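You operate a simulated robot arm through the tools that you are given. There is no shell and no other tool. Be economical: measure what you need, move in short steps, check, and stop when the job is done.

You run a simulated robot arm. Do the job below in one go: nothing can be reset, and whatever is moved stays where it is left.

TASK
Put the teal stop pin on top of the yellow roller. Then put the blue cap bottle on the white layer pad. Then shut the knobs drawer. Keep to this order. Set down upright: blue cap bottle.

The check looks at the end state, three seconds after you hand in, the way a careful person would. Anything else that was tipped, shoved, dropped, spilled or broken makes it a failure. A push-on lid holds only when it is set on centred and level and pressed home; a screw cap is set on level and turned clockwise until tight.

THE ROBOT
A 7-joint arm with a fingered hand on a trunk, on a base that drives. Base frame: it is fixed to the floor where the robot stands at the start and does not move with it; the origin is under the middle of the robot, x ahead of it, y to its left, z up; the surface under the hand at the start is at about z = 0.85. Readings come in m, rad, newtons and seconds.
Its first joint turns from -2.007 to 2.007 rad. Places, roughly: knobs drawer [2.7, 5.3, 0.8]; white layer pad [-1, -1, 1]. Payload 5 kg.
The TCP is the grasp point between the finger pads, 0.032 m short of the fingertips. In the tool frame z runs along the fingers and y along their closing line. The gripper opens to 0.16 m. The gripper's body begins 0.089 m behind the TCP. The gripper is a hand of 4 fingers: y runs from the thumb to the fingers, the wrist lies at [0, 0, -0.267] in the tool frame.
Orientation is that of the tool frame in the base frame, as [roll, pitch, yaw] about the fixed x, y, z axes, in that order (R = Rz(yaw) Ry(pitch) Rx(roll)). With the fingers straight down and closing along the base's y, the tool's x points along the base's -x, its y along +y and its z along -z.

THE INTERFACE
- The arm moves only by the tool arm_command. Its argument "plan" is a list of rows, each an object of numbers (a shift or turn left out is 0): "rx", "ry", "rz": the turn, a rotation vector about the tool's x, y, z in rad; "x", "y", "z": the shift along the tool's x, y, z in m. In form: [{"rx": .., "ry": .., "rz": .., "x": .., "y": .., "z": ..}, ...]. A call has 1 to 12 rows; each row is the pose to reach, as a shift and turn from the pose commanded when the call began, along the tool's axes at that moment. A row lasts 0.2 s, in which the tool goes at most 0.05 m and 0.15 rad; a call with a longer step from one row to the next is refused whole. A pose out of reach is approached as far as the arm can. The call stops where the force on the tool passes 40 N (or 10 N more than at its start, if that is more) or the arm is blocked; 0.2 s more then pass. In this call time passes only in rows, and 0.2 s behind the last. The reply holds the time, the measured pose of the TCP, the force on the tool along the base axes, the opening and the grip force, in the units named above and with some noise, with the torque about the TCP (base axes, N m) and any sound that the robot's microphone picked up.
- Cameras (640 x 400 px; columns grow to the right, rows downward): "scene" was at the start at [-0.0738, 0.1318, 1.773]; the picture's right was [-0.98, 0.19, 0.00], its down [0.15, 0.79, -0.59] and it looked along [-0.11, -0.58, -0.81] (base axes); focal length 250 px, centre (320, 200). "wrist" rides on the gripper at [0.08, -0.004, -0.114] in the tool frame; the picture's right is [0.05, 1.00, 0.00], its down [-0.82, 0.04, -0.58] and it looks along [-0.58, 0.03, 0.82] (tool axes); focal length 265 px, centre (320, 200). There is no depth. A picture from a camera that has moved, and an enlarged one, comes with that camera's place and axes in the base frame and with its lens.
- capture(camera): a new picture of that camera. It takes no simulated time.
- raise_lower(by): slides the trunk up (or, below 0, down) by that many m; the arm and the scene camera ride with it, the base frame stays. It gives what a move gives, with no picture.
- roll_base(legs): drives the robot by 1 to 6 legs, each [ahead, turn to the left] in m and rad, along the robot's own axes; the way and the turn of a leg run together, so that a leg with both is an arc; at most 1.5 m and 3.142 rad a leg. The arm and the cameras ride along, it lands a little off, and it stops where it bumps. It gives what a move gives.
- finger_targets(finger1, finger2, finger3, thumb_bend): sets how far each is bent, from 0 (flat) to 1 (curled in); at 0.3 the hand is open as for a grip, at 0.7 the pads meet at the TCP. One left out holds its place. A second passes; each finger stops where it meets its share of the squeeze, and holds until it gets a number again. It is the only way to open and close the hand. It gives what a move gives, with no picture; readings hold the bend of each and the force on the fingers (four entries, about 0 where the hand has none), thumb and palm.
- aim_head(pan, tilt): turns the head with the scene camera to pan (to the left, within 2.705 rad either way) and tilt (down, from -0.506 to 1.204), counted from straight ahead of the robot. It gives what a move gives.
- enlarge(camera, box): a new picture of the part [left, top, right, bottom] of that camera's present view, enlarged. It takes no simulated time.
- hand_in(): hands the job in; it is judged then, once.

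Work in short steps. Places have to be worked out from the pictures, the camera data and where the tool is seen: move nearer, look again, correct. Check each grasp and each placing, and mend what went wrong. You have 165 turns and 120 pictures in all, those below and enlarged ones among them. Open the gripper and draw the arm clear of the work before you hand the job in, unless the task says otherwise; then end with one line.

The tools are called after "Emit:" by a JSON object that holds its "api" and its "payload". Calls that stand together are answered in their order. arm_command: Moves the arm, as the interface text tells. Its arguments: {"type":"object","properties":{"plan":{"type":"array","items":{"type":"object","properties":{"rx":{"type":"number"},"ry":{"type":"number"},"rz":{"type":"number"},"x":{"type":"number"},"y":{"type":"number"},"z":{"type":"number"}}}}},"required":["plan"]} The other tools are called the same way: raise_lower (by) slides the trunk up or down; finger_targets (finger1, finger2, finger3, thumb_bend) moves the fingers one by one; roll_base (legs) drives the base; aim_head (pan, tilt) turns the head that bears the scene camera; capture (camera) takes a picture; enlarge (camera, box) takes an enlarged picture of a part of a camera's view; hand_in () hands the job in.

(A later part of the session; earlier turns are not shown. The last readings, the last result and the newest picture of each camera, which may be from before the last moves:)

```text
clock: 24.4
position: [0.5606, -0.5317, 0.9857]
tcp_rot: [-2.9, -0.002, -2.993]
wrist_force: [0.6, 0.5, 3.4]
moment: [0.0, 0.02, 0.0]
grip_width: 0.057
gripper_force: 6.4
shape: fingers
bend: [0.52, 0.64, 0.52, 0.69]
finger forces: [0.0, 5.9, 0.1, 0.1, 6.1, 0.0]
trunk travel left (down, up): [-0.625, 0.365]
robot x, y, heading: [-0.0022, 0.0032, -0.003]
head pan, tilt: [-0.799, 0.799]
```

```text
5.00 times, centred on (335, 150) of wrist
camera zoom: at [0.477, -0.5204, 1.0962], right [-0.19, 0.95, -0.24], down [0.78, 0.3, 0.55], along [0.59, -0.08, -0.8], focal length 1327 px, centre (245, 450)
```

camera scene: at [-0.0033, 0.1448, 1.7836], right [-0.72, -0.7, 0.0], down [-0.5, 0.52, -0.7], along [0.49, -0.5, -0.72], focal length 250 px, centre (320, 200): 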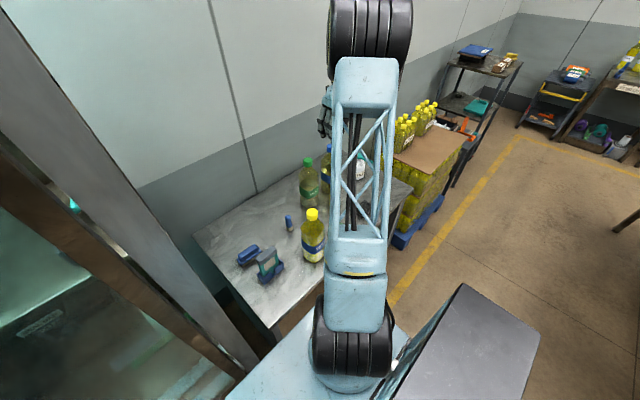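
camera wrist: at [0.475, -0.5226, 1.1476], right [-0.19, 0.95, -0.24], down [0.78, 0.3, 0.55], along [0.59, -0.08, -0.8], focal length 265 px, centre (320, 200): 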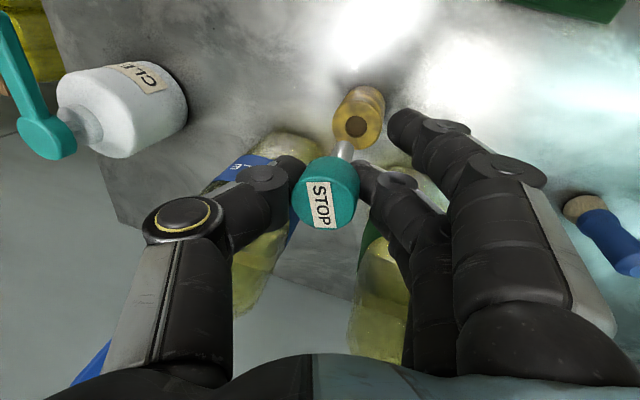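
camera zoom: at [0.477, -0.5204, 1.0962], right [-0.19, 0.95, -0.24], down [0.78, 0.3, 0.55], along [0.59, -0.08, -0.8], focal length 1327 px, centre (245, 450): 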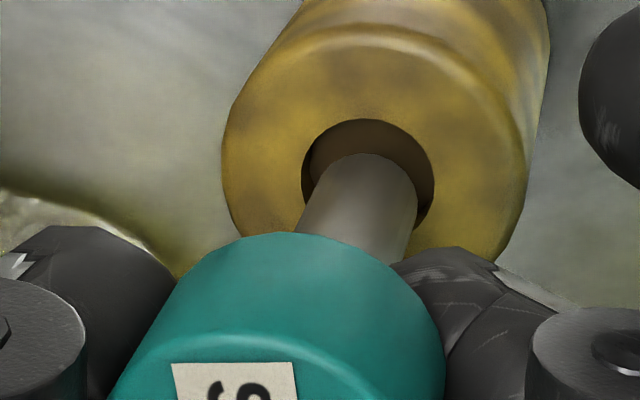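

Contact (3.4 N): the tip is on the far rim, needing ~3 mm toward the robot. I lift 2 mm, shift, and lower.

Emit:
{"api": "arm_command", "payload": {"plan": [{"y": -0.0005, "z": -0.0025}, {"x": 0.003, "y": 0.0, "z": -0.0025}, {"x": 0.003, "y": 0.001, "z": 0.001}, {"x": 0.003, "y": 0.0017, "z": 0.004}]}}

Emit:
{"api": "enlarge", "payload": {"camera": "wrist", "box": [290, 110, 380, 190]}}

```text
clock: 25.4
position: [0.5572, -0.5313, 0.9835]
tcp_rot: [-2.899, 0.0, -2.995]
wrist_force: [-0.7, 1.2, 10.1]
moment: [0.13, 0.01, 0.0]
grip_width: 0.057
gripper_force: 7.0
shape: fingers
bend: [0.52, 0.66, 0.52, 0.69]
finger forces: [0.1, 8.3, 0.0, 0.0, 6.6, 0.0]
trunk travel left (down, up): [-0.625, 0.365]
robot x, y, heading: [-0.0044, -0.0025, 0.004]
head pan, tilt: [-0.799, 0.799]
```

```text
5.00 times, centred on (335, 150) of wrist
camera zoom: at [0.4744, -0.5197, 1.093], right [-0.19, 0.95, -0.24], down [0.78, 0.3, 0.55], along [0.59, -0.08, -0.8], focal length 1327 px, centre (245, 450)
```

zoom: 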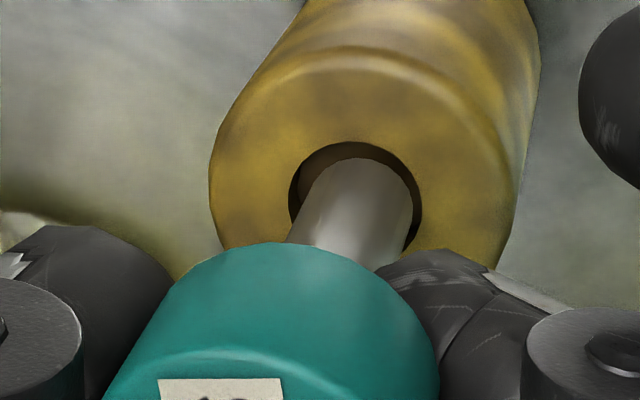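

10 N up, yet the rims look nearly concentric; the bore seems a shallow socket (~6 mm), so the tip may be either at its bottom or on the rim's right side. I ease up 1 mm and shift 1 mm left, then look.

Emit:
{"api": "arm_command", "payload": {"plan": [{"y": -0.0003, "z": -0.001}, {"y": -0.0014, "z": -0.001}]}}

Emit:
{"api": "enlarge", "payload": {"camera": "wrist", "box": [300, 120, 360, 170]}}

```text
clock: 26.0
position: [0.5576, -0.5329, 0.9829]
tcp_rot: [-2.898, -0.003, -2.994]
wrist_force: [0.2, 1.4, 5.2]
moment: [0.12, 0.01, 0.01]
grip_width: 0.0568
gripper_force: 6.6
shape: fingers
bend: [0.52, 0.66, 0.52, 0.69]
finger forces: [0.0, 7.5, 0.1, 0.0, 5.7, 0.0]
trunk travel left (down, up): [-0.625, 0.365]
robot x, y, heading: [-0.001, -0.0011, -0.001]
head pan, tilt: [-0.799, 0.799]
```

```text
8.00 times, centred on (330, 145) of wrist
camera zoom: at [0.474, -0.5208, 1.0934], right [-0.19, 0.95, -0.24], down [0.78, 0.3, 0.55], along [0.59, -0.08, -0.8], focal length 2123 px, centre (240, 640)
```

zoom: 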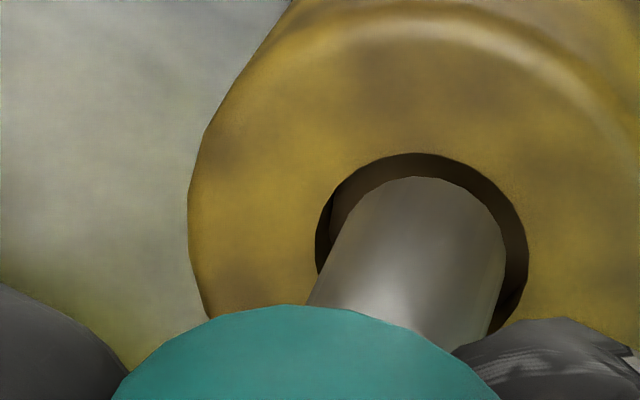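

The tip now sits inside the socket with even gaps and the shank vertical. I ease off the load a little and release gradually.

Emit:
{"api": "arm_command", "payload": {"plan": [{"y": -0.0002, "z": -0.0007}]}}

Emit:
{"api": "finger_targets", "payload": {"finger2": 0.61, "thumb_bend": 0.64}}

Emit:
{"api": "enlarge", "payload": {"camera": "wrist", "box": [250, 110, 400, 230]}}

```text
clock: 26.4
position: [0.5577, -0.5328, 0.9829]
tcp_rot: [-2.901, 0.0, -2.993]
wrist_force: [0.6, 0.2, 2.8]
moment: [0.1, -0.03, 0.02]
grip_width: 0.0566
gripper_force: 6.1
shape: fingers
bend: [0.52, 0.65, 0.52, 0.69]
finger forces: [0.1, 5.7, 0.1, 0.0, 4.6, 0.0]
trunk travel left (down, up): [-0.625, 0.365]
robot x, y, heading: [0.0037, 0.0019, 0.001]
head pan, tilt: [-0.799, 0.799]
```

```text
clock: 27.4
position: [0.5581, -0.5323, 0.9829]
tcp_rot: [-2.898, -0.002, -2.994]
wrist_force: [-0.7, -0.3, 0.6]
moment: [0.03, 0.0, 0.04]
grip_width: 0.061
gripper_force: 0.0
shape: fingers
bend: [0.52, 0.61, 0.52, 0.64]
finger forces: [0.0, 0.1, 0.0, 0.0, 0.1, 0.1]
trunk travel left (down, up): [-0.625, 0.365]
robot x, y, heading: [0.0025, -0.0008, 0.001]
head pan, tilt: [-0.799, 0.799]
```

```text
3.33 times, centred on (325, 170) of wrist
camera zoom: at [0.4739, -0.5214, 1.0943], right [-0.19, 0.95, -0.24], down [0.78, 0.3, 0.55], along [0.59, -0.08, -0.8], focal length 885 px, centre (303, 300)
```

zoom: 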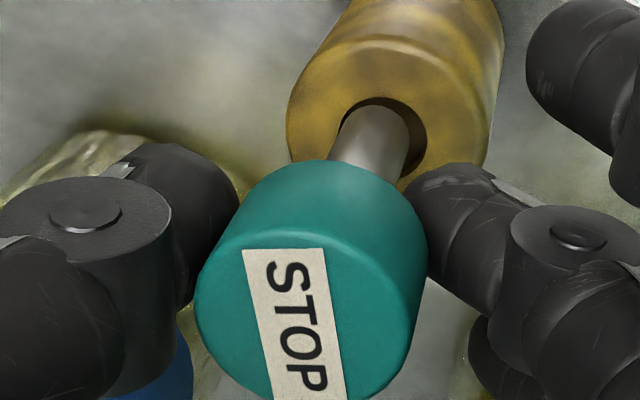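

The fingers are unloaded and the pin stands in the socket. I open them further in steps.

Emit:
{"api": "finger_targets", "payload": {"finger2": 0.54, "thumb_bend": 0.57}}

Emit:
{"api": "enlarge", "payload": {"camera": "wrist", "box": [250, 110, 400, 230]}}

```text
clock: 28.4
position: [0.5565, -0.5318, 0.9825]
tcp_rot: [-2.899, -0.002, -2.993]
wrist_force: [-0.1, 0.2, -1.1]
moment: [0.04, 0.01, -0.01]
grip_width: 0.0753
gripper_force: 0.2
shape: fingers
bend: [0.52, 0.54, 0.52, 0.56]
finger forces: [0.1, 0.0, 0.0, 0.0, 0.0, 0.0]
trunk travel left (down, up): [-0.625, 0.365]
robot x, y, heading: [-0.001, 0.0042, -0.004]
head pan, tilt: [-0.799, 0.799]
```

```text
3.33 times, centred on (325, 170) of wrist
camera zoom: at [0.4739, -0.5213, 1.0943], right [-0.19, 0.95, -0.24], down [0.78, 0.3, 0.55], along [0.59, -0.08, -0.8], focal length 885 px, centre (303, 300)
```

zoom: 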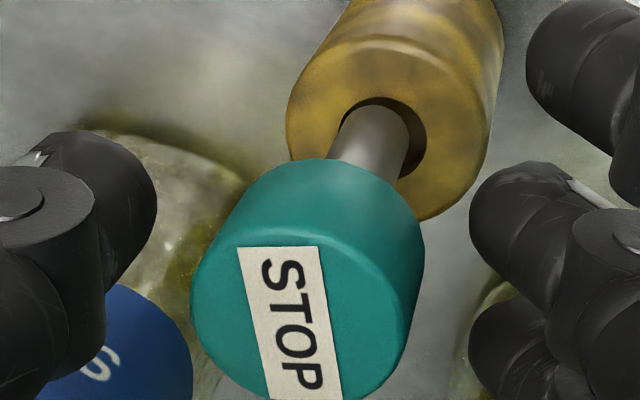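

The pin stands free in the roller. I open a bit more and retract along the finger direction.

Emit:
{"api": "finger_targets", "payload": {"finger2": 0.49, "thumb_bend": 0.49}}

Emit:
{"api": "arm_command", "payload": {"plan": [{"z": -0.012}, {"z": -0.03}, {"z": -0.055}]}}

Emit:
{"api": "capture", "payload": {"camera": "wrist"}}

```text
clock: 29.4
position: [0.5573, -0.5328, 0.983]
tcp_rot: [-2.9, -0.002, -2.994]
wrist_force: [0.1, -0.2, -0.3]
moment: [0.04, 0.01, 0.01]
grip_width: 0.0893
gripper_force: 0.0
shape: fingers
bend: [0.52, 0.49, 0.52, 0.49]
finger forces: [0.0, 0.0, 0.1, 0.0, 0.1, 0.1]
trunk travel left (down, up): [-0.625, 0.365]
robot x, y, heading: [0.0065, -0.0006, -0.001]
head pan, tilt: [-0.799, 0.799]
```

```text
clock: 30.2
position: [0.556, -0.519, 1.038]
tcp_rot: [-2.899, -0.002, -2.996]
wrist_force: [-1.1, 0.2, 0.3]
moment: [-0.03, 0.0, -0.01]
grip_width: 0.0891
gripper_force: 0.0
shape: fingers
bend: [0.52, 0.49, 0.52, 0.49]
finger forces: [0.0, 0.0, 0.1, 0.0, 0.1, 0.0]
trunk travel left (down, up): [-0.625, 0.365]
robot x, y, heading: [0.0021, -0.0028, 0.0]
head pan, tilt: [-0.799, 0.799]
```

```text
77 pictures are left
camera wrist: at [0.4718, -0.5076, 1.1484], right [-0.19, 0.95, -0.24], down [0.78, 0.3, 0.55], along [0.59, -0.08, -0.8], focal length 265 px, centre (320, 200)
```

wrist: 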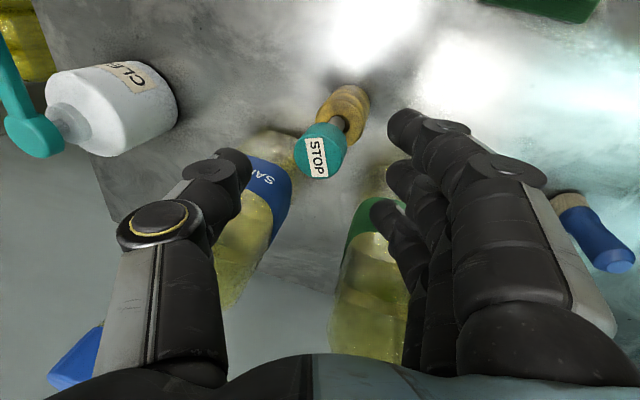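

The pin stands on the roller. I rise vertically while levelling the hand, and open it for the bottle grasp.

Emit:
{"api": "arm_command", "payload": {"plan": [{"y": -0.0097, "z": -0.039}, {"y": -0.0194, "z": -0.078, "rx": -0.06}, {"y": -0.0292, "z": -0.116, "rx": -0.12}, {"y": -0.0389, "z": -0.155, "rx": -0.18}, {"y": -0.0486, "z": -0.194, "rx": -0.242}]}}

Emit:
{"api": "finger_targets", "payload": {"finger1": 0.4, "finger2": 0.4, "finger3": 0.4, "thumb_bend": 0.4}}

Emit:
{"api": "capture", "payload": {"camera": "wrist"}}

```text
clock: 31.4
position: [0.5528, -0.5179, 1.2373]
tcp_rot: [3.141, -0.002, -2.994]
wrist_force: [0.0, 0.4, -0.6]
moment: [0.01, -0.03, 0.01]
grip_width: 0.0892
gripper_force: 0.1
shape: fingers
bend: [0.52, 0.49, 0.52, 0.49]
finger forces: [0.0, 0.1, 0.1, 0.0, 0.1, 0.0]
trunk travel left (down, up): [-0.625, 0.365]
robot x, y, heading: [-0.0015, 0.001, -0.001]
head pan, tilt: [-0.799, 0.799]
```

```text
clock: 32.4
position: [0.5551, -0.5191, 1.2373]
tcp_rot: [-3.141, -0.004, -2.993]
wrist_force: [-0.4, 0.0, -0.1]
moment: [0.01, 0.01, 0.01]
grip_width: 0.1305
gripper_force: 0.0
shape: fingers
bend: [0.4, 0.4, 0.4, 0.4]
finger forces: [0.0, 0.0, 0.0, 0.0, 0.0, 0.0]
trunk travel left (down, up): [-0.625, 0.365]
robot x, y, heading: [-0.0065, -0.0015, -0.001]
head pan, tilt: [-0.799, 0.799]
```

```text
76 pictures are left
camera wrist: at [0.4745, -0.5345, 1.3507], right [-0.2, 0.98, 0.0], down [0.8, 0.16, 0.58], along [0.56, 0.11, -0.82], focal length 265 px, centre (320, 200)
```

wrist: 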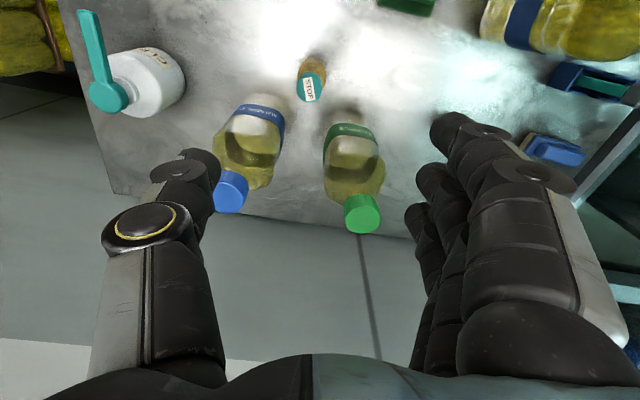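

The blue cap bottle is at about (0.654,-0.603), cap top ≈1.11. I move to a tilted pre-grasp pose (0.65 rad from vertical), above and in front of it.

Emit:
{"api": "arm_command", "payload": {"plan": [{"x": 0.0021, "y": -0.0167, "z": 0.0, "rx": 0.0096, "ry": -0.13, "rz": 0.0286}, {"x": 0.0042, "y": -0.0334, "z": 0.02, "rx": 0.0192, "ry": -0.26, "rz": 0.0572}, {"x": 0.0062, "y": -0.05, "z": 0.05, "rx": 0.0288, "ry": -0.389, "rz": 0.0858}, {"x": 0.0083, "y": -0.0667, "z": 0.085, "rx": 0.0384, "ry": -0.519, "rz": 0.1144}, {"x": 0.0104, "y": -0.0834, "z": 0.125, "rx": 0.048, "ry": -0.649, "rz": 0.143}]}}

Emit:
{"api": "capture", "payload": {"camera": "wrist"}}

Emit:
{"api": "enlarge", "payload": {"camera": "scene", "box": [260, 60, 420, 260]}}

```text
clock: 33.6
position: [0.5567, -0.6063, 1.1097]
tcp_rot: [3.14, 0.654, 3.14]
wrist_force: [0.7, -0.4, 0.8]
moment: [0.07, -0.04, 0.02]
grip_width: 0.1307
gripper_force: 0.1
shape: fingers
bend: [0.4, 0.4, 0.4, 0.4]
finger forces: [0.0, 0.0, 0.0, 0.0, 0.0, 0.0]
trunk travel left (down, up): [-0.625, 0.365]
robot x, y, heading: [0.001, 0.0047, 0.003]
head pan, tilt: [-0.799, 0.799]
```

```text
75 pictures are left
camera wrist: at [0.4233, -0.61, 1.1506], right [-0.04, 1.0, -0.03], down [0.3, 0.04, 0.95], along [0.95, 0.03, -0.3], focal length 265 px, centre (320, 200)
```

wrist: 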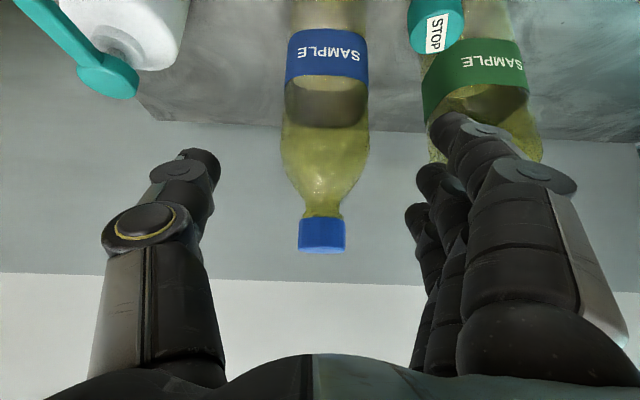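

```text
2.00 times, centred on (340, 160) of scene
camera zoom: at [-0.0044, 0.1433, 1.7839], right [-0.72, -0.7, 0.0], down [-0.5, 0.52, -0.7], along [0.49, -0.5, -0.72], focal length 499 px, centre (280, 280)
```

zoom: 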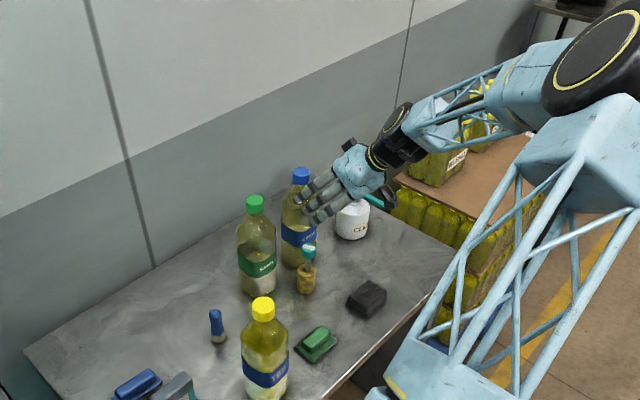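

The bottle is centred within ~4 mm, and the pin stands clear below. I narrow the hand slightly and advance along the tool axis most of the way.

Emit:
{"api": "finger_targets", "payload": {"finger1": 0.43, "finger2": 0.43, "finger3": 0.43, "thumb_bend": 0.43}}

Emit:
{"api": "arm_command", "payload": {"plan": [{"y": 0.002, "z": 0.035}, {"y": 0.004, "z": 0.07}, {"y": 0.004, "z": 0.1}]}}

Emit:
{"api": "capture", "payload": {"camera": "wrist"}}

Emit:
{"api": "enlarge", "payload": {"camera": "scene", "box": [270, 110, 390, 230]}}

```text
clock: 34.6
position: [0.5567, -0.6049, 1.1101]
tcp_rot: [3.141, 0.649, 3.141]
wrist_force: [0.7, -0.4, -0.3]
moment: [0.0, -0.01, 0.02]
grip_width: 0.1199
gripper_force: 0.0
shape: fingers
bend: [0.43, 0.43, 0.43, 0.43]
finger forces: [0.0, 0.0, 0.0, 0.0, 0.0, 0.0]
trunk travel left (down, up): [-0.625, 0.365]
robot x, y, heading: [0.0031, 0.0009, 0.001]
head pan, tilt: [-0.799, 0.799]
```

```text
clock: 35.4
position: [0.618, -0.6002, 1.0304]
tcp_rot: [3.141, 0.648, -3.141]
wrist_force: [0.1, 0.4, 0.0]
moment: [0.01, 0.0, 0.03]
grip_width: 0.1202
gripper_force: 0.1
shape: fingers
bend: [0.43, 0.43, 0.43, 0.43]
finger forces: [0.0, 0.0, 0.0, 0.0, 0.0, 0.0]
trunk travel left (down, up): [-0.625, 0.365]
robot x, y, heading: [0.0028, -0.0018, -0.001]
head pan, tilt: [-0.799, 0.799]
```

```text
73 pictures are left
camera wrist: at [0.4847, -0.6039, 1.0728], right [-0.04, 1.0, -0.03], down [0.3, 0.04, 0.95], along [0.95, 0.03, -0.3], focal length 265 px, centre (320, 200)
```

wrist: 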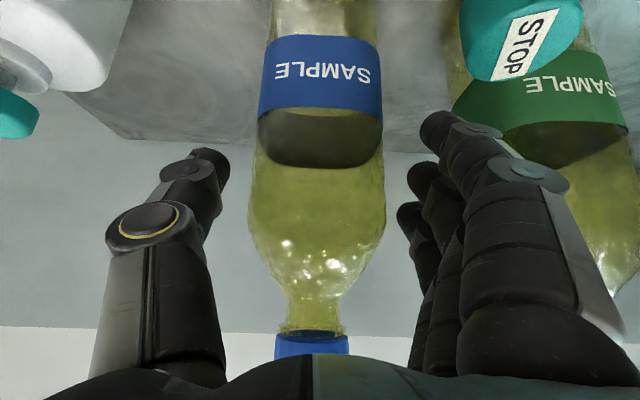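

```text
3.33 times, centred on (330, 170) of scene
camera zoom: at [-0.0029, 0.1454, 1.7836], right [-0.72, -0.7, 0.0], down [-0.5, 0.51, -0.7], along [0.49, -0.5, -0.72], focal length 832 px, centre (287, 300)
```

zoom: 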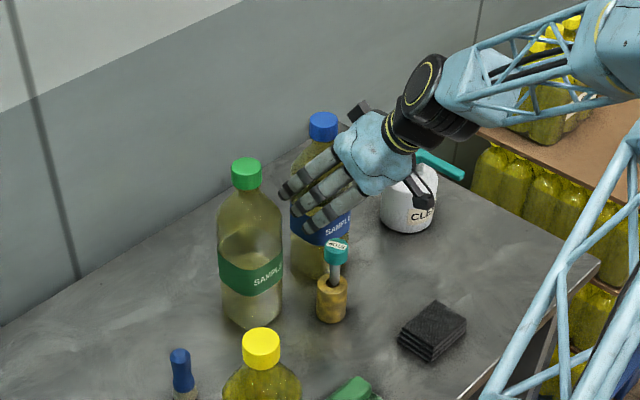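

Well centred with the pin clear. I advance the last 5.5 cm.

Emit:
{"api": "arm_command", "payload": {"plan": [{"z": 0.025}, {"z": 0.045}, {"z": 0.056}]}}

Emit:
{"api": "capture", "payload": {"camera": "wrist"}}

Emit:
{"api": "enlarge", "payload": {"camera": "scene", "box": [270, 110, 390, 230]}}

```text
clock: 36.2
position: [0.6531, -0.6002, 0.9872]
tcp_rot: [-3.141, 0.65, 3.141]
wrist_force: [0.1, 0.5, 0.5]
moment: [-0.01, 0.01, 0.01]
grip_width: 0.1199
gripper_force: 0.1
shape: fingers
bend: [0.43, 0.43, 0.43, 0.43]
finger forces: [0.0, 0.0, 0.0, 0.0, 0.0, 0.0]
trunk travel left (down, up): [-0.625, 0.365]
robot x, y, heading: [0.001, -0.0037, -0.0]
head pan, tilt: [-0.799, 0.799]
```

```text
71 pictures are left
camera wrist: at [0.5189, -0.6048, 1.0285], right [-0.04, 1.0, -0.03], down [0.3, 0.04, 0.95], along [0.95, 0.03, -0.3], focal length 265 px, centre (320, 200)
```

wrist: 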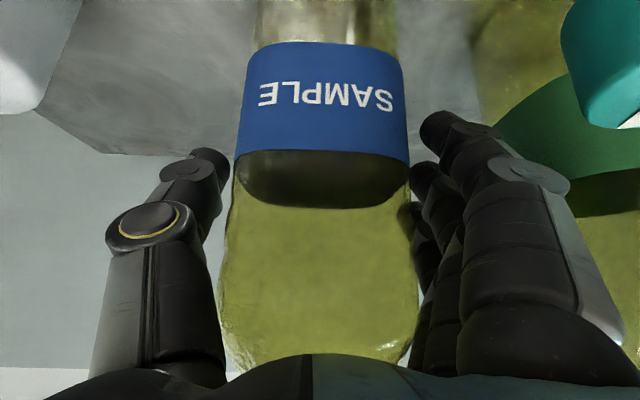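

```text
3.33 times, centred on (330, 170) of scene
camera zoom: at [-0.0035, 0.146, 1.7836], right [-0.72, -0.7, 0.0], down [-0.5, 0.51, -0.7], along [0.49, -0.5, -0.72], focal length 832 px, centre (287, 300)
```

zoom: 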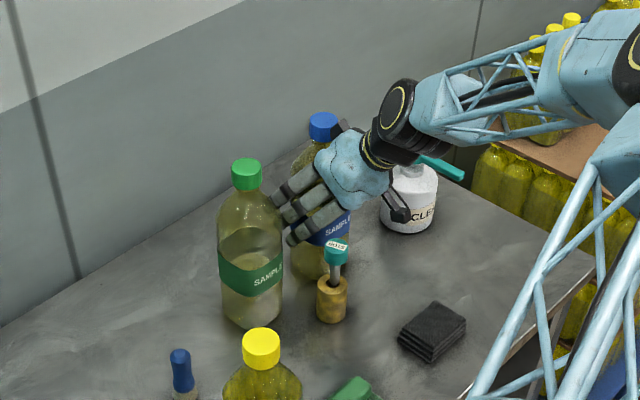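

Bottle is between thumb and three fingers. I close all fingers.

Emit:
{"api": "finger_targets", "payload": {"finger1": 0.68, "finger2": 0.68, "finger3": 0.68, "thumb_bend": 0.68}}

Emit:
{"api": "capture", "payload": {"camera": "wrist"}}

```text
clock: 37.2
position: [0.6525, -0.6016, 0.9862]
tcp_rot: [3.141, 0.649, 3.142]
wrist_force: [-0.2, 0.0, -0.8]
moment: [0.01, -0.01, 0.0]
grip_width: 0.0862
gripper_force: 26.8
shape: fingers
bend: [0.51, 0.52, 0.63, 0.58]
finger forces: [7.4, 6.7, 13.4, 0.1, 26.4, 0.1]
trunk travel left (down, up): [-0.625, 0.365]
robot x, y, heading: [0.001, -0.0024, 0.002]
head pan, tilt: [-0.799, 0.799]
```

```text
69 pictures are left
camera wrist: at [0.519, -0.6049, 1.0285], right [-0.04, 1.0, -0.03], down [0.3, 0.04, 0.95], along [0.95, 0.03, -0.3], focal length 265 px, centre (320, 200)
```

wrist: 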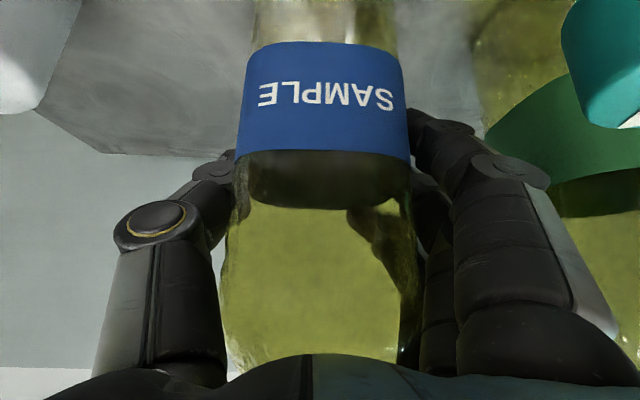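

Firm grip (26 N thumb). I lift straight up 4 cm and check.

Emit:
{"api": "arm_command", "payload": {"plan": [{"x": -0.006, "z": -0.008}, {"x": -0.0145, "z": -0.0191}, {"x": -0.0242, "z": -0.0318}]}}

Emit:
{"api": "capture", "payload": {"camera": "wrist"}}

```text
clock: 38.0
position: [0.6525, -0.6027, 1.0264]
tcp_rot: [-3.14, 0.65, -3.142]
wrist_force: [-0.7, 0.7, 0.1]
moment: [0.02, -0.03, 0.01]
grip_width: 0.0861
gripper_force: 26.5
shape: fingers
bend: [0.51, 0.52, 0.63, 0.58]
finger forces: [7.4, 6.8, 13.5, 0.0, 26.4, 0.0]
trunk travel left (down, up): [-0.625, 0.365]
robot x, y, heading: [0.0004, 0.0044, -0.005]
head pan, tilt: [-0.799, 0.799]
```

```text
68 pictures are left
camera wrist: at [0.518, -0.6053, 1.0683], right [-0.04, 1.0, -0.03], down [0.3, 0.04, 0.95], along [0.95, 0.03, -0.3], focal length 265 px, centre (320, 200)
```

wrist: 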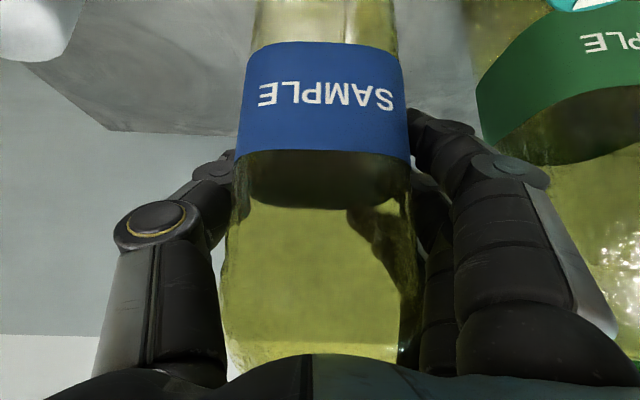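

No slip. I lift another 26 cm so the bottle's base clears everything on the bench.

Emit:
{"api": "arm_command", "payload": {"plan": [{"x": -0.027, "z": -0.0355}, {"x": -0.0542, "z": -0.0713}, {"x": -0.0813, "z": -0.107}, {"x": -0.1084, "z": -0.1426}, {"x": -0.1355, "z": -0.1783}, {"x": -0.1573, "z": -0.207}]}}

Emit:
{"api": "aim_head", "payload": {"pan": -2.3, "tilt": 0.6}}

Emit:
{"api": "capture", "payload": {"camera": "scene"}}

```text
clock: 39.4
position: [0.6525, -0.6011, 1.2885]
tcp_rot: [-3.141, 0.65, 3.141]
wrist_force: [0.4, -0.5, -0.5]
moment: [0.0, -0.04, -0.03]
grip_width: 0.0859
gripper_force: 26.8
shape: fingers
bend: [0.51, 0.52, 0.63, 0.58]
finger forces: [7.2, 6.6, 13.3, 0.1, 26.2, 0.0]
trunk travel left (down, up): [-0.625, 0.365]
robot x, y, heading: [-0.0003, 0.0011, 0.001]
head pan, tilt: [-0.799, 0.799]
```

```text
clock: 41.0
position: [0.6519, -0.6006, 1.2881]
tcp_rot: [-3.141, 0.648, -3.141]
wrist_force: [-0.4, 0.7, -0.9]
moment: [-0.03, -0.04, -0.01]
grip_width: 0.086
gripper_force: 26.9
shape: fingers
bend: [0.51, 0.52, 0.63, 0.58]
finger forces: [7.2, 6.7, 13.2, 0.0, 26.3, 0.0]
trunk travel left (down, up): [-0.625, 0.365]
robot x, y, heading: [0.0021, 0.0005, -0.0]
head pan, tilt: [-2.3, 0.6]
```

```text
67 pictures are left
camera scene: at [-0.1185, 0.1378, 1.8004], right [-0.75, 0.67, 0.0], down [0.38, 0.42, -0.82], along [-0.55, -0.62, -0.57], focal length 250 px, centre (320, 200)
```

scene: 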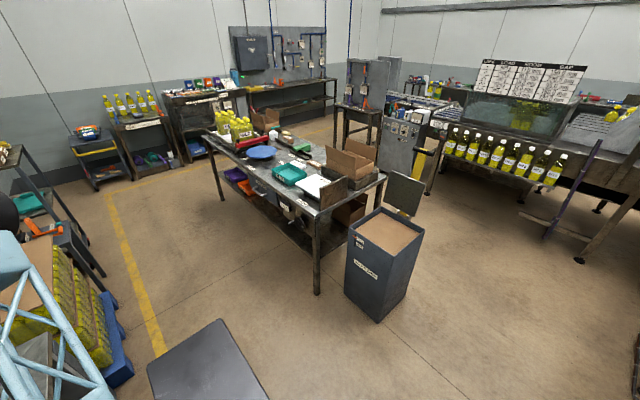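

The white pad is near the bench's near corner, roughly (-1.07,-1.05). I look down at the dark slab beside the robot and zoom on the pad before planning the drive.

Emit:
{"api": "enlarge", "payload": {"camera": "scene", "box": [200, 110, 430, 260]}}

Emit:
{"api": "aim_head", "payload": {"pan": -2.0, "tilt": 1.15}}

Emit:
{"api": "capture", "payload": {"camera": "scene"}}

```text
2.67 times, centred on (315, 185) of scene
camera zoom: at [-0.1185, 0.1378, 1.8004], right [-0.75, 0.67, 0.0], down [0.38, 0.42, -0.82], along [-0.55, -0.62, -0.57], focal length 666 px, centre (333, 240)
```

zoom: 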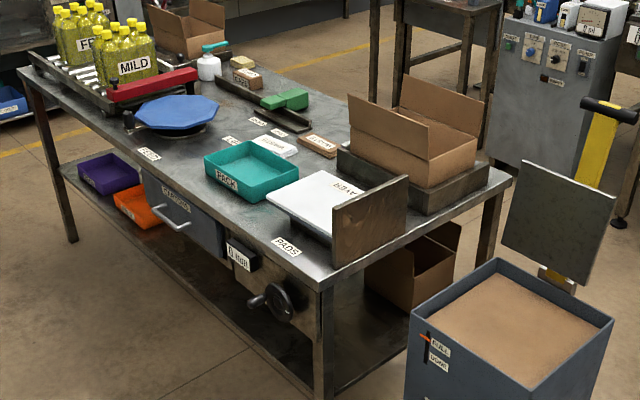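

```text
clock: 42.0
position: [0.6509, -0.6008, 1.2881]
tcp_rot: [3.141, 0.648, -3.141]
wrist_force: [0.1, -0.4, -0.5]
moment: [0.0, -0.01, -0.01]
grip_width: 0.0859
gripper_force: 27.2
shape: fingers
bend: [0.51, 0.52, 0.63, 0.58]
finger forces: [7.2, 6.8, 13.2, 0.0, 26.3, 0.1]
trunk travel left (down, up): [-0.625, 0.365]
robot x, y, heading: [0.0013, -0.0016, 0.001]
head pan, tilt: [-2.0, 1.15]
```

```text
65 pictures are left
camera scene: at [-0.0845, 0.1496, 1.7588], right [-0.91, 0.42, 0.0], down [0.38, 0.83, -0.41], along [-0.17, -0.37, -0.91], focal length 250 px, centre (320, 200)
```

scene: 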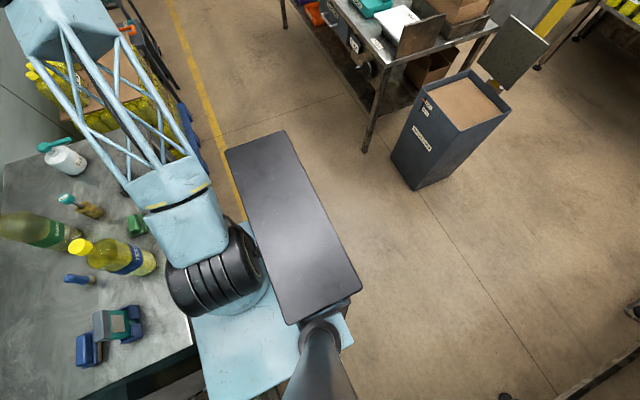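

The slab is part of the robot itself and the floor is clear. I first retract the arm with the bottle high, before driving to face the pad bench from its +x side.

Emit:
{"api": "arm_command", "payload": {"plan": [{"x": 0.0206, "y": 0.0375, "z": -0.0204}, {"x": 0.0413, "y": 0.075, "z": -0.0408}, {"x": 0.0619, "y": 0.1125, "z": -0.0611}, {"x": 0.0825, "y": 0.15, "z": -0.0815}, {"x": 0.103, "y": 0.1875, "z": -0.102}, {"x": 0.1238, "y": 0.225, "z": -0.1223}, {"x": 0.1444, "y": 0.2625, "z": -0.1426}, {"x": 0.165, "y": 0.3, "z": -0.163}]}}

Emit:
{"api": "capture", "payload": {"camera": "wrist"}}

Emit:
{"api": "aim_head", "payload": {"pan": 2.5, "tilt": 0.8}}

Emit:
{"api": "capture", "payload": {"camera": "scene"}}

```text
clock: 43.8
position: [0.4979, -0.3541, 1.3182]
tcp_rot: [3.132, 0.635, 3.132]
wrist_force: [-0.2, -0.8, 0.4]
moment: [0.04, -0.04, 0.09]
grip_width: 0.0858
gripper_force: 26.5
shape: fingers
bend: [0.51, 0.52, 0.63, 0.58]
finger forces: [7.1, 6.7, 13.6, 0.1, 26.2, 0.0]
out of reach, approached as far as the arm can: row 6, 7, 8
trunk travel left (down, up): [-0.625, 0.365]
robot x, y, heading: [0.0007, 0.0033, -0.0]
head pan, tilt: [-2.0, 1.15]
```

```text
64 pictures are left
camera wrist: at [0.3645, -0.3569, 1.3619], right [-0.04, 1.0, -0.02], down [0.31, 0.03, 0.95], along [0.95, 0.03, -0.31], focal length 265 px, centre (320, 200)
```

wrist: 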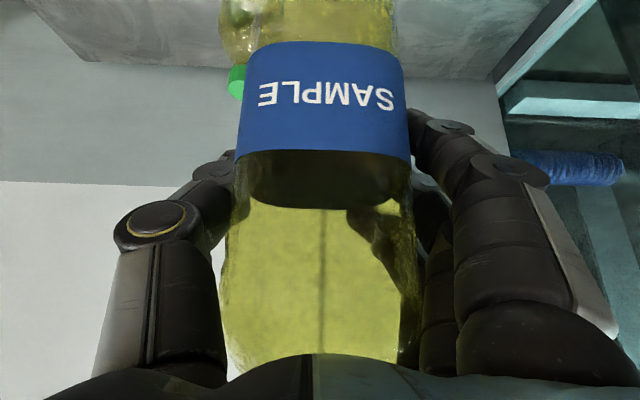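

```text
clock: 47.4
position: [0.498, -0.3524, 1.3192]
tcp_rot: [3.136, 0.636, 3.134]
wrist_force: [-0.1, 0.2, -1.4]
moment: [0.01, -0.01, -0.02]
grip_width: 0.0861
gripper_force: 26.6
shape: fingers
bend: [0.51, 0.52, 0.63, 0.58]
finger forces: [7.1, 6.6, 13.6, 0.0, 26.2, 0.0]
trunk travel left (down, up): [-0.625, 0.365]
robot x, y, heading: [0.001, -0.0018, -0.003]
head pan, tilt: [2.499, 0.799]
```

```text
63 pictures are left
camera scene: at [-0.1242, 0.2525, 1.7835], right [0.6, 0.8, 0.0], down [0.57, -0.43, -0.7], along [-0.56, 0.42, -0.72], focal length 250 px, centre (320, 200)
```

scene: 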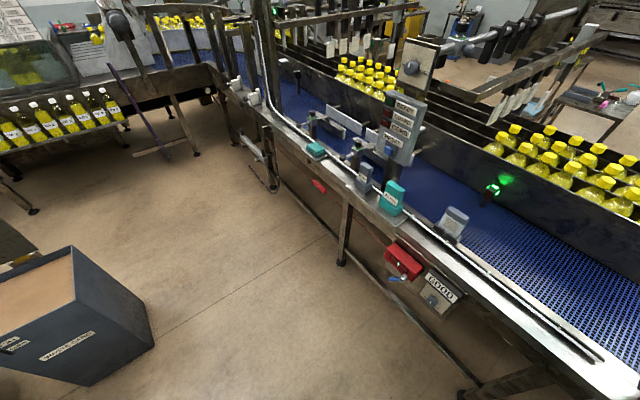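

Behind is clear for a short reverse; the conveyor lies ~0.9 m to the left. I back off 0.4 m and turn right.

Emit:
{"api": "roll_base", "payload": {"legs": [[-0.4, 0], [0, -1.571]]}}

Emit:
{"api": "aim_head", "payload": {"pan": -0.7, "tilt": 0.6}}

Emit:
{"api": "capture", "payload": {"camera": "scene"}}

```text
clock: 53.9
position: [-0.7537, -0.4955, 1.319]
tcp_rot: [3.134, 0.634, 1.556]
wrist_force: [0.4, 0.3, 0.2]
moment: [-0.02, 0.0, -0.02]
grip_width: 0.0861
gripper_force: 26.3
shape: fingers
bend: [0.51, 0.52, 0.63, 0.58]
finger forces: [7.0, 6.8, 12.9, 0.1, 25.8, 0.1]
trunk travel left (down, up): [-0.625, 0.365]
robot x, y, heading: [-0.3966, -0.0025, -1.579]
head pan, tilt: [2.499, 0.799]
```

```text
clock: 56.7
position: [-0.7532, -0.4957, 1.3184]
tcp_rot: [3.136, 0.635, 1.555]
wrist_force: [-0.6, -0.1, 0.0]
moment: [0.01, -0.02, 0.02]
grip_width: 0.0859
gripper_force: 26.2
shape: fingers
bend: [0.51, 0.52, 0.63, 0.58]
finger forces: [7.1, 6.8, 12.9, 0.1, 25.8, 0.0]
trunk travel left (down, up): [-0.625, 0.365]
robot x, y, heading: [-0.397, 0.0022, -1.581]
head pan, tilt: [-0.7, 0.6]
```

```text
62 pictures are left
camera scene: at [-0.2504, -0.0081, 1.8004], right [-0.76, 0.65, 0.0], down [0.37, 0.43, -0.83], along [-0.54, -0.63, -0.56], focal length 250 px, centre (320, 200)
```

scene: 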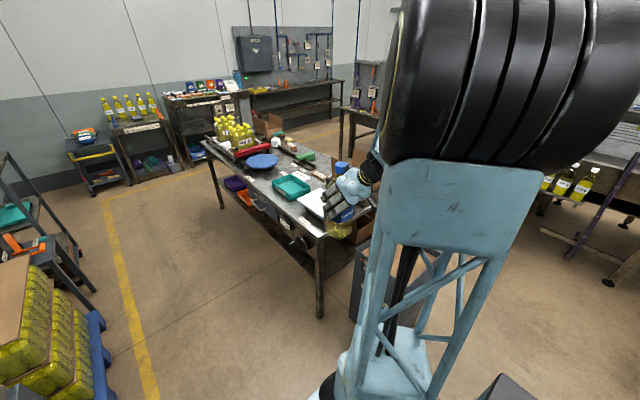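

Path ahead is open. I drive forward 1.07 m and turn right to face the pad.

Emit:
{"api": "roll_base", "payload": {"legs": [[1.07, 0], [0, -1.56]]}}

Emit:
{"api": "aim_head", "payload": {"pan": 0.1, "tilt": 0.9}}

Emit:
{"api": "capture", "payload": {"camera": "scene"}}

Emit:
{"api": "capture", "payload": {"camera": "wrist"}}

```text
clock: 66.1
position: [-0.9027, -0.713, 1.3191]
tcp_rot: [3.135, 0.635, -0.007]
wrist_force: [0.6, 0.0, -0.2]
moment: [0.0, 0.02, -0.01]
grip_width: 0.0856
gripper_force: 25.3
shape: fingers
bend: [0.51, 0.52, 0.63, 0.58]
finger forces: [6.8, 6.8, 12.0, 0.0, 25.2, 0.0]
trunk travel left (down, up): [-0.625, 0.365]
robot x, y, heading: [-0.4079, -1.0648, 3.141]
head pan, tilt: [-0.7, 0.6]
```

```text
clock: 67.3
position: [-0.903, -0.7122, 1.3195]
tcp_rot: [3.135, 0.635, -0.008]
wrist_force: [-0.3, -0.3, 0.1]
moment: [0.0, 0.02, 0.0]
grip_width: 0.0857
gripper_force: 26.1
shape: fingers
bend: [0.51, 0.52, 0.63, 0.58]
finger forces: [6.9, 6.8, 12.1, 0.0, 25.1, 0.0]
trunk travel left (down, up): [-0.625, 0.365]
robot x, y, heading: [-0.4051, -1.0654, 3.139]
head pan, tilt: [0.099, 0.901]
```

```text
61 pictures are left
camera scene: at [-0.4201, -1.2744, 1.7757], right [-0.1, 1.0, 0.0], down [0.78, 0.08, -0.62], along [-0.62, -0.06, -0.78], focal length 250 px, centre (320, 200)
```

scene: 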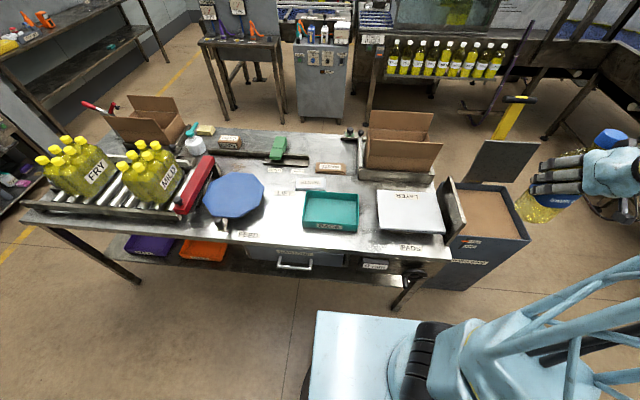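

```text
60 pictures are left
camera wrist: at [-0.7716, -0.7077, 1.3622], right [0.04, -1.0, -0.03], down [-0.31, -0.04, 0.95], along [-0.95, -0.03, -0.31], focal length 265 px, centre (320, 200)
```

wrist: 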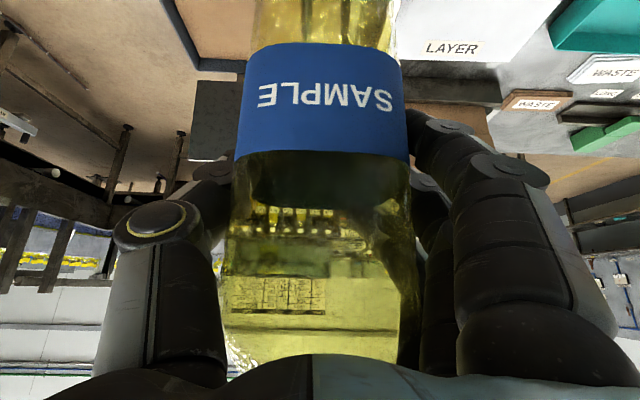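

Clear view: the pad is centred near (-1.09,-0.96) at z about 0.9; a wooden board stands at its right edge. I bring the bottle over the pad, still high, and re-check height and tilt.

Emit:
{"api": "arm_command", "payload": {"plan": [{"x": -0.0136, "y": 0.031, "z": 0.0209}, {"x": -0.0273, "y": 0.062, "z": 0.0418, "ry": -0.005}, {"x": -0.0409, "y": 0.0926, "z": 0.0626, "ry": -0.01}, {"x": -0.0545, "y": 0.1235, "z": 0.0835, "ry": -0.015}, {"x": -0.0681, "y": 0.1544, "z": 0.1044, "ry": -0.015}, {"x": -0.0818, "y": 0.1853, "z": 0.1253, "ry": -0.015}, {"x": -0.0954, "y": 0.2161, "z": 0.1461, "ry": -0.015}, {"x": -0.109, "y": 0.247, "z": 0.167, "ry": -0.015}]}}

Emit:
{"api": "capture", "payload": {"camera": "scene"}}

Emit:
{"api": "capture", "payload": {"camera": "wrist"}}

```text
clock: 69.1
position: [-1.0945, -0.9621, 1.2491]
tcp_rot: [3.139, 0.649, -0.005]
wrist_force: [0.4, -0.2, -0.6]
moment: [0.03, -0.02, -0.06]
grip_width: 0.0855
gripper_force: 25.3
shape: fingers
bend: [0.51, 0.52, 0.63, 0.58]
finger forces: [6.9, 6.8, 11.6, 0.1, 25.0, 0.0]
trunk travel left (down, up): [-0.625, 0.365]
robot x, y, heading: [-0.4073, -1.0656, 3.137]
head pan, tilt: [0.099, 0.901]
```

```text
59 pictures are left
camera scene: at [-0.4215, -1.2769, 1.7753], right [-0.1, 1.0, 0.0], down [0.78, 0.08, -0.62], along [-0.62, -0.06, -0.78], focal length 250 px, centre (320, 200)
```

scene: 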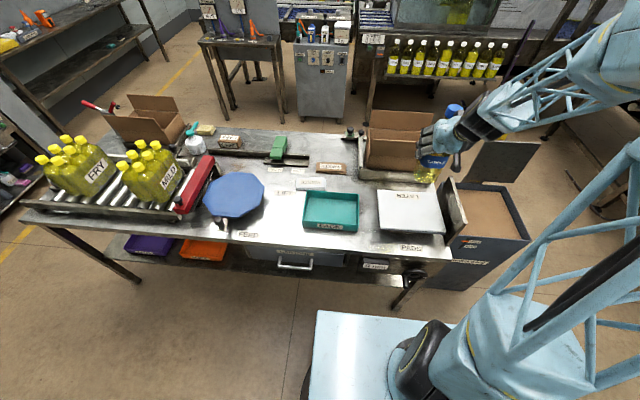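

```text
58 pictures are left
camera wrist: at [-0.9621, -0.9573, 1.2906], right [0.04, -1.0, -0.03], down [-0.3, -0.04, 0.95], along [-0.95, -0.03, -0.3], focal length 265 px, centre (320, 200)
```

wrist: 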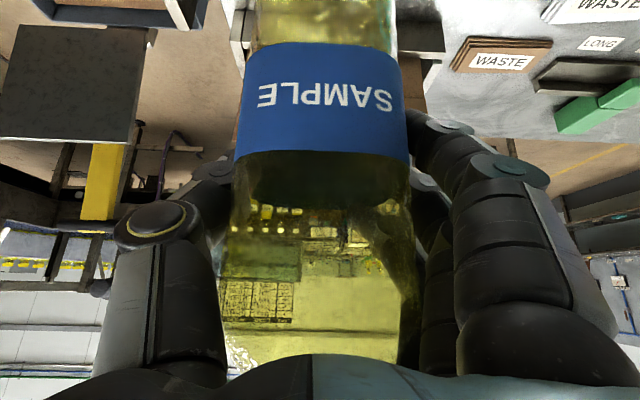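

Bottle is upright and over the pad. I descend 12 cm straight down, then look.

Emit:
{"api": "arm_command", "payload": {"plan": [{"x": 0.0242, "z": 0.0318}, {"x": 0.0484, "z": 0.0637}, {"x": 0.0726, "z": 0.0955}]}}

Emit:
{"api": "enlarge", "payload": {"camera": "scene", "box": [350, 120, 490, 260]}}

```text
clock: 69.9
position: [-1.0903, -0.9612, 1.13]
tcp_rot: [3.133, 0.652, -0.009]
wrist_force: [0.0, 0.6, -0.8]
moment: [-0.06, 0.01, 0.03]
grip_width: 0.0854
gripper_force: 25.2
shape: fingers
bend: [0.51, 0.52, 0.63, 0.58]
finger forces: [6.6, 6.6, 11.5, 0.1, 24.6, 0.0]
trunk travel left (down, up): [-0.625, 0.365]
robot x, y, heading: [-0.4063, -1.0607, 3.139]
head pan, tilt: [0.099, 0.901]
```

```text
2.86 times, centred on (420, 190) of scene
camera zoom: at [-0.4211, -1.2747, 1.7756], right [-0.1, 1.0, 0.0], down [0.78, 0.08, -0.62], along [-0.62, -0.06, -0.78], focal length 713 px, centre (34, 229)
```

zoom: 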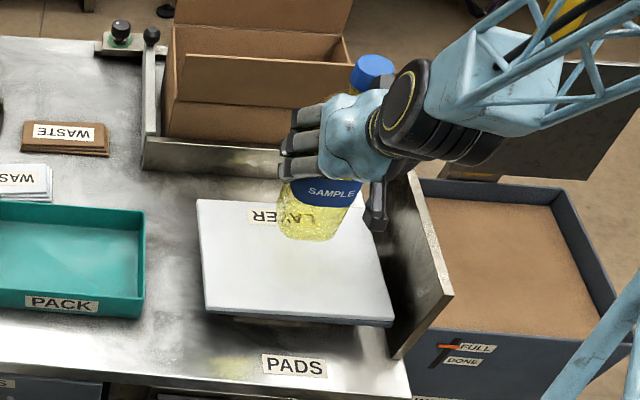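

Bottle is centred over the pad and thumb clears the board. I lower 4 cm more.

Emit:
{"api": "arm_command", "payload": {"plan": [{"x": 0.0121, "z": 0.0159}, {"x": 0.0242, "z": 0.0318}]}}

Emit:
{"api": "enlarge", "payload": {"camera": "scene", "box": [370, 150, 470, 250]}}

```text
clock: 70.5
position: [-1.0906, -0.9596, 1.0904]
tcp_rot: [3.134, 0.65, -0.008]
wrist_force: [0.3, -0.3, -0.6]
moment: [-0.01, 0.0, 0.02]
grip_width: 0.0852
gripper_force: 24.5
shape: fingers
bend: [0.51, 0.52, 0.63, 0.58]
finger forces: [6.7, 6.5, 11.5, 0.1, 24.4, 0.0]
trunk travel left (down, up): [-0.625, 0.365]
robot x, y, heading: [-0.4066, -1.0669, 3.143]
head pan, tilt: [0.099, 0.901]
```

```text
4.00 times, centred on (420, 200) of scene
camera zoom: at [-0.4208, -1.2745, 1.7757], right [-0.1, 1.0, 0.0], down [0.78, 0.08, -0.62], along [-0.62, -0.06, -0.78], focal length 998 px, centre (-80, 200)
```

zoom: 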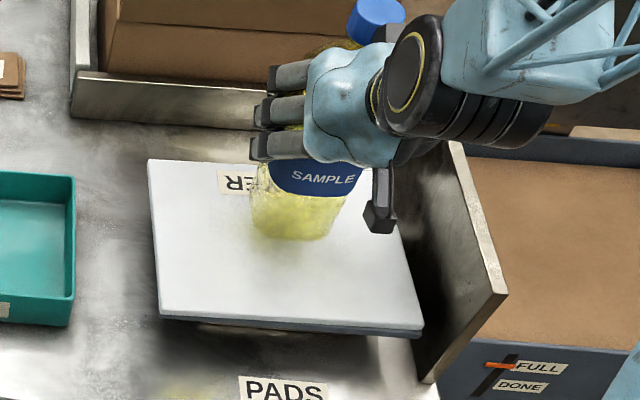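

A contact shadow suggests the pad is close. I lower in small steps watching force.

Emit:
{"api": "arm_command", "payload": {"plan": [{"x": 0.006, "z": 0.008}, {"x": 0.0091, "z": 0.0119}]}}

Emit:
{"api": "arm_command", "payload": {"plan": [{"x": 0.003, "z": 0.004}, {"x": 0.0061, "z": 0.008}]}}

Emit:
{"api": "enlarge", "payload": {"camera": "scene", "box": [370, 150, 470, 250]}}

```text
clock: 71.1
position: [-1.0917, -0.9585, 1.0746]
tcp_rot: [3.135, 0.651, -0.01]
wrist_force: [-0.6, 0.5, 0.2]
moment: [-0.01, 0.02, 0.0]
grip_width: 0.0856
gripper_force: 24.7
shape: fingers
bend: [0.51, 0.52, 0.63, 0.58]
finger forces: [6.7, 6.5, 11.5, 0.0, 24.5, 0.1]
trunk travel left (down, up): [-0.625, 0.365]
robot x, y, heading: [-0.4034, -1.0643, 3.141]
head pan, tilt: [0.099, 0.901]
```

```text
clock: 71.7
position: [-1.0908, -0.9583, 1.0657]
tcp_rot: [3.135, 0.651, -0.009]
wrist_force: [0.6, 1.6, -0.1]
moment: [-0.02, 0.02, 0.02]
grip_width: 0.0857
gripper_force: 24.1
shape: fingers
bend: [0.51, 0.52, 0.63, 0.58]
finger forces: [6.7, 6.5, 11.5, 0.1, 24.4, 0.0]
trunk travel left (down, up): [-0.625, 0.365]
robot x, y, heading: [-0.4082, -1.0658, 3.146]
head pan, tilt: [0.099, 0.901]
```

```text
4.00 times, centred on (420, 200) of scene
camera zoom: at [-0.4203, -1.2746, 1.7756], right [-0.1, 1.0, 0.0], down [0.78, 0.08, -0.62], along [-0.62, -0.06, -0.78], focal length 998 px, centre (-80, 200)
```

zoom: 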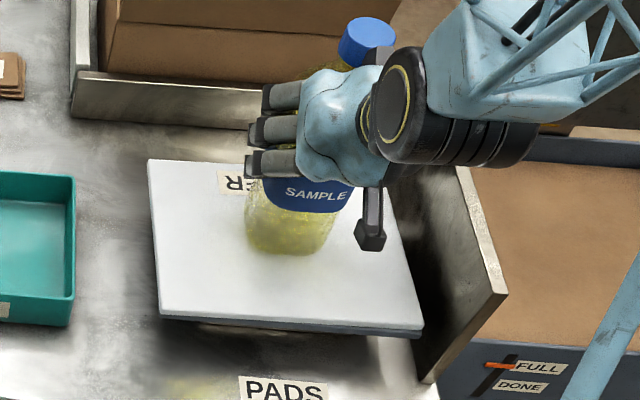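

No contact yet (base ≈0.93). I keep lowering in small calls.

Emit:
{"api": "arm_command", "payload": {"plan": [{"x": 0.0045, "z": 0.006}, {"x": 0.0091, "z": 0.0119}]}}

Emit:
{"api": "arm_command", "payload": {"plan": [{"x": 0.003, "z": 0.004}, {"x": 0.0061, "z": 0.008}]}}

Emit:
{"api": "enlarge", "payload": {"camera": "scene", "box": [370, 150, 470, 250]}}

```text
clock: 72.3
position: [-1.0943, -0.9588, 1.0579]
tcp_rot: [3.138, 0.666, -0.007]
wrist_force: [3.6, 0.1, 23.3]
moment: [-0.08, -0.09, 0.04]
grip_width: 0.0852
gripper_force: 27.1
shape: fingers
bend: [0.52, 0.53, 0.64, 0.59]
finger forces: [8.4, 7.1, 12.3, 0.1, 26.4, 0.1]
trunk travel left (down, up): [-0.625, 0.365]
robot x, y, heading: [-0.4067, -1.0634, 3.142]
head pan, tilt: [0.099, 0.901]
stopped in row 2: the force on the tool passed its limit at 43 N (the readings are from after the stop); the commanded pose is now the measured one
```

```text
clock: 72.7
position: [-1.0956, -0.9583, 1.0576]
tcp_rot: [3.138, 0.672, -0.004]
wrist_force: [3.1, 0.1, 21.2]
moment: [0.04, -0.25, 0.07]
grip_width: 0.0851
gripper_force: 28.3
shape: fingers
bend: [0.52, 0.53, 0.64, 0.59]
finger forces: [8.6, 7.2, 13.7, 0.0, 26.9, 0.0]
trunk travel left (down, up): [-0.625, 0.365]
robot x, y, heading: [-0.4032, -1.0648, 3.145]
head pan, tilt: [0.099, 0.901]
stopped in row 1: the force on the tool passed its limit at 44 N (the readings are from after the stop); the commanded pose is now the measured one
```

```text
4.00 times, centred on (420, 200) of scene
camera zoom: at [-0.4183, -1.2748, 1.7755], right [-0.1, 1.0, 0.0], down [0.78, 0.08, -0.62], along [-0.62, -0.06, -0.78], focal length 998 px, centre (-80, 200)
```

zoom: 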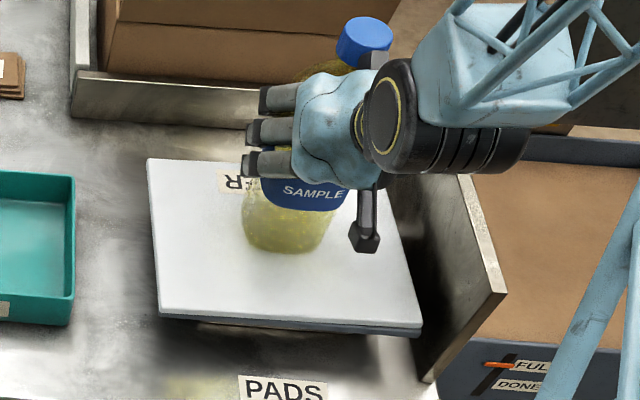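

Contact: pad top ≈0.924, but I pressed too hard and the hand pitched ~0.02. I ease up slightly and restore the pitch before releasing.

Emit:
{"api": "arm_command", "payload": {"plan": [{"x": -0.0009, "z": -0.0012, "ry": 0.01}, {"x": -0.0015, "z": -0.002, "ry": 0.021}]}}

Emit:
{"api": "enlarge", "payload": {"camera": "scene", "box": [390, 140, 460, 220]}}

Emit:
{"api": "capture", "payload": {"camera": "wrist"}}

```text
clock: 73.3
position: [-1.0969, -0.9587, 1.0578]
tcp_rot: [3.137, 0.649, -0.006]
wrist_force: [-0.7, -0.2, 14.1]
moment: [0.12, 0.46, -0.02]
grip_width: 0.0852
gripper_force: 27.4
shape: fingers
bend: [0.52, 0.53, 0.64, 0.59]
finger forces: [7.8, 8.1, 11.7, 0.0, 27.4, 0.0]
trunk travel left (down, up): [-0.625, 0.365]
robot x, y, heading: [-0.4042, -1.0636, 3.141]
head pan, tilt: [0.099, 0.901]
```

```text
5.00 times, centred on (425, 180) of scene
camera zoom: at [-0.419, -1.2748, 1.7755], right [-0.1, 1.0, 0.0], down [0.78, 0.08, -0.62], along [-0.62, -0.06, -0.78], focal length 1248 px, centre (-205, 300)
```

zoom: 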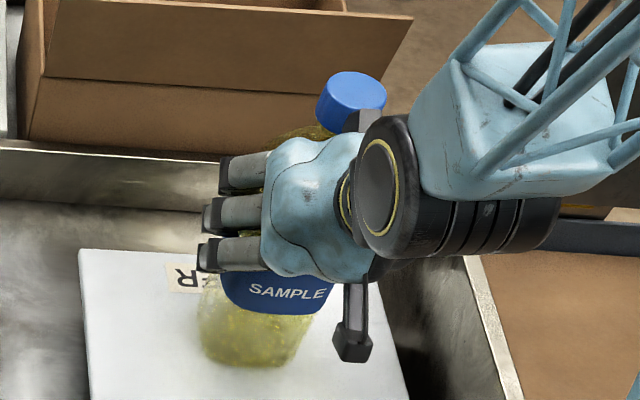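

```text
52 pictures are left
camera wrist: at [-0.9646, -0.9543, 1.0998], right [0.04, -1.0, -0.03], down [-0.3, -0.04, 0.95], along [-0.95, -0.03, -0.3], focal length 265 px, centre (320, 200)
```

wrist: 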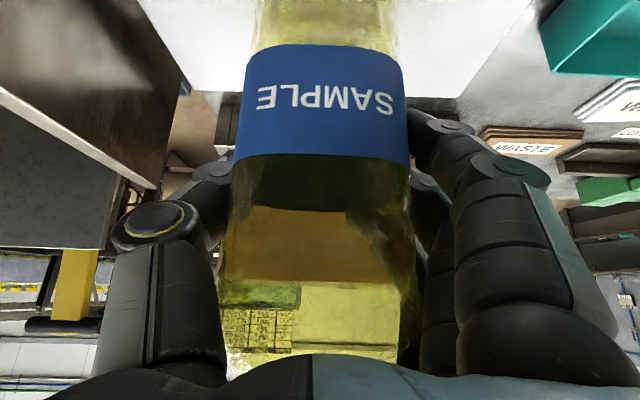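

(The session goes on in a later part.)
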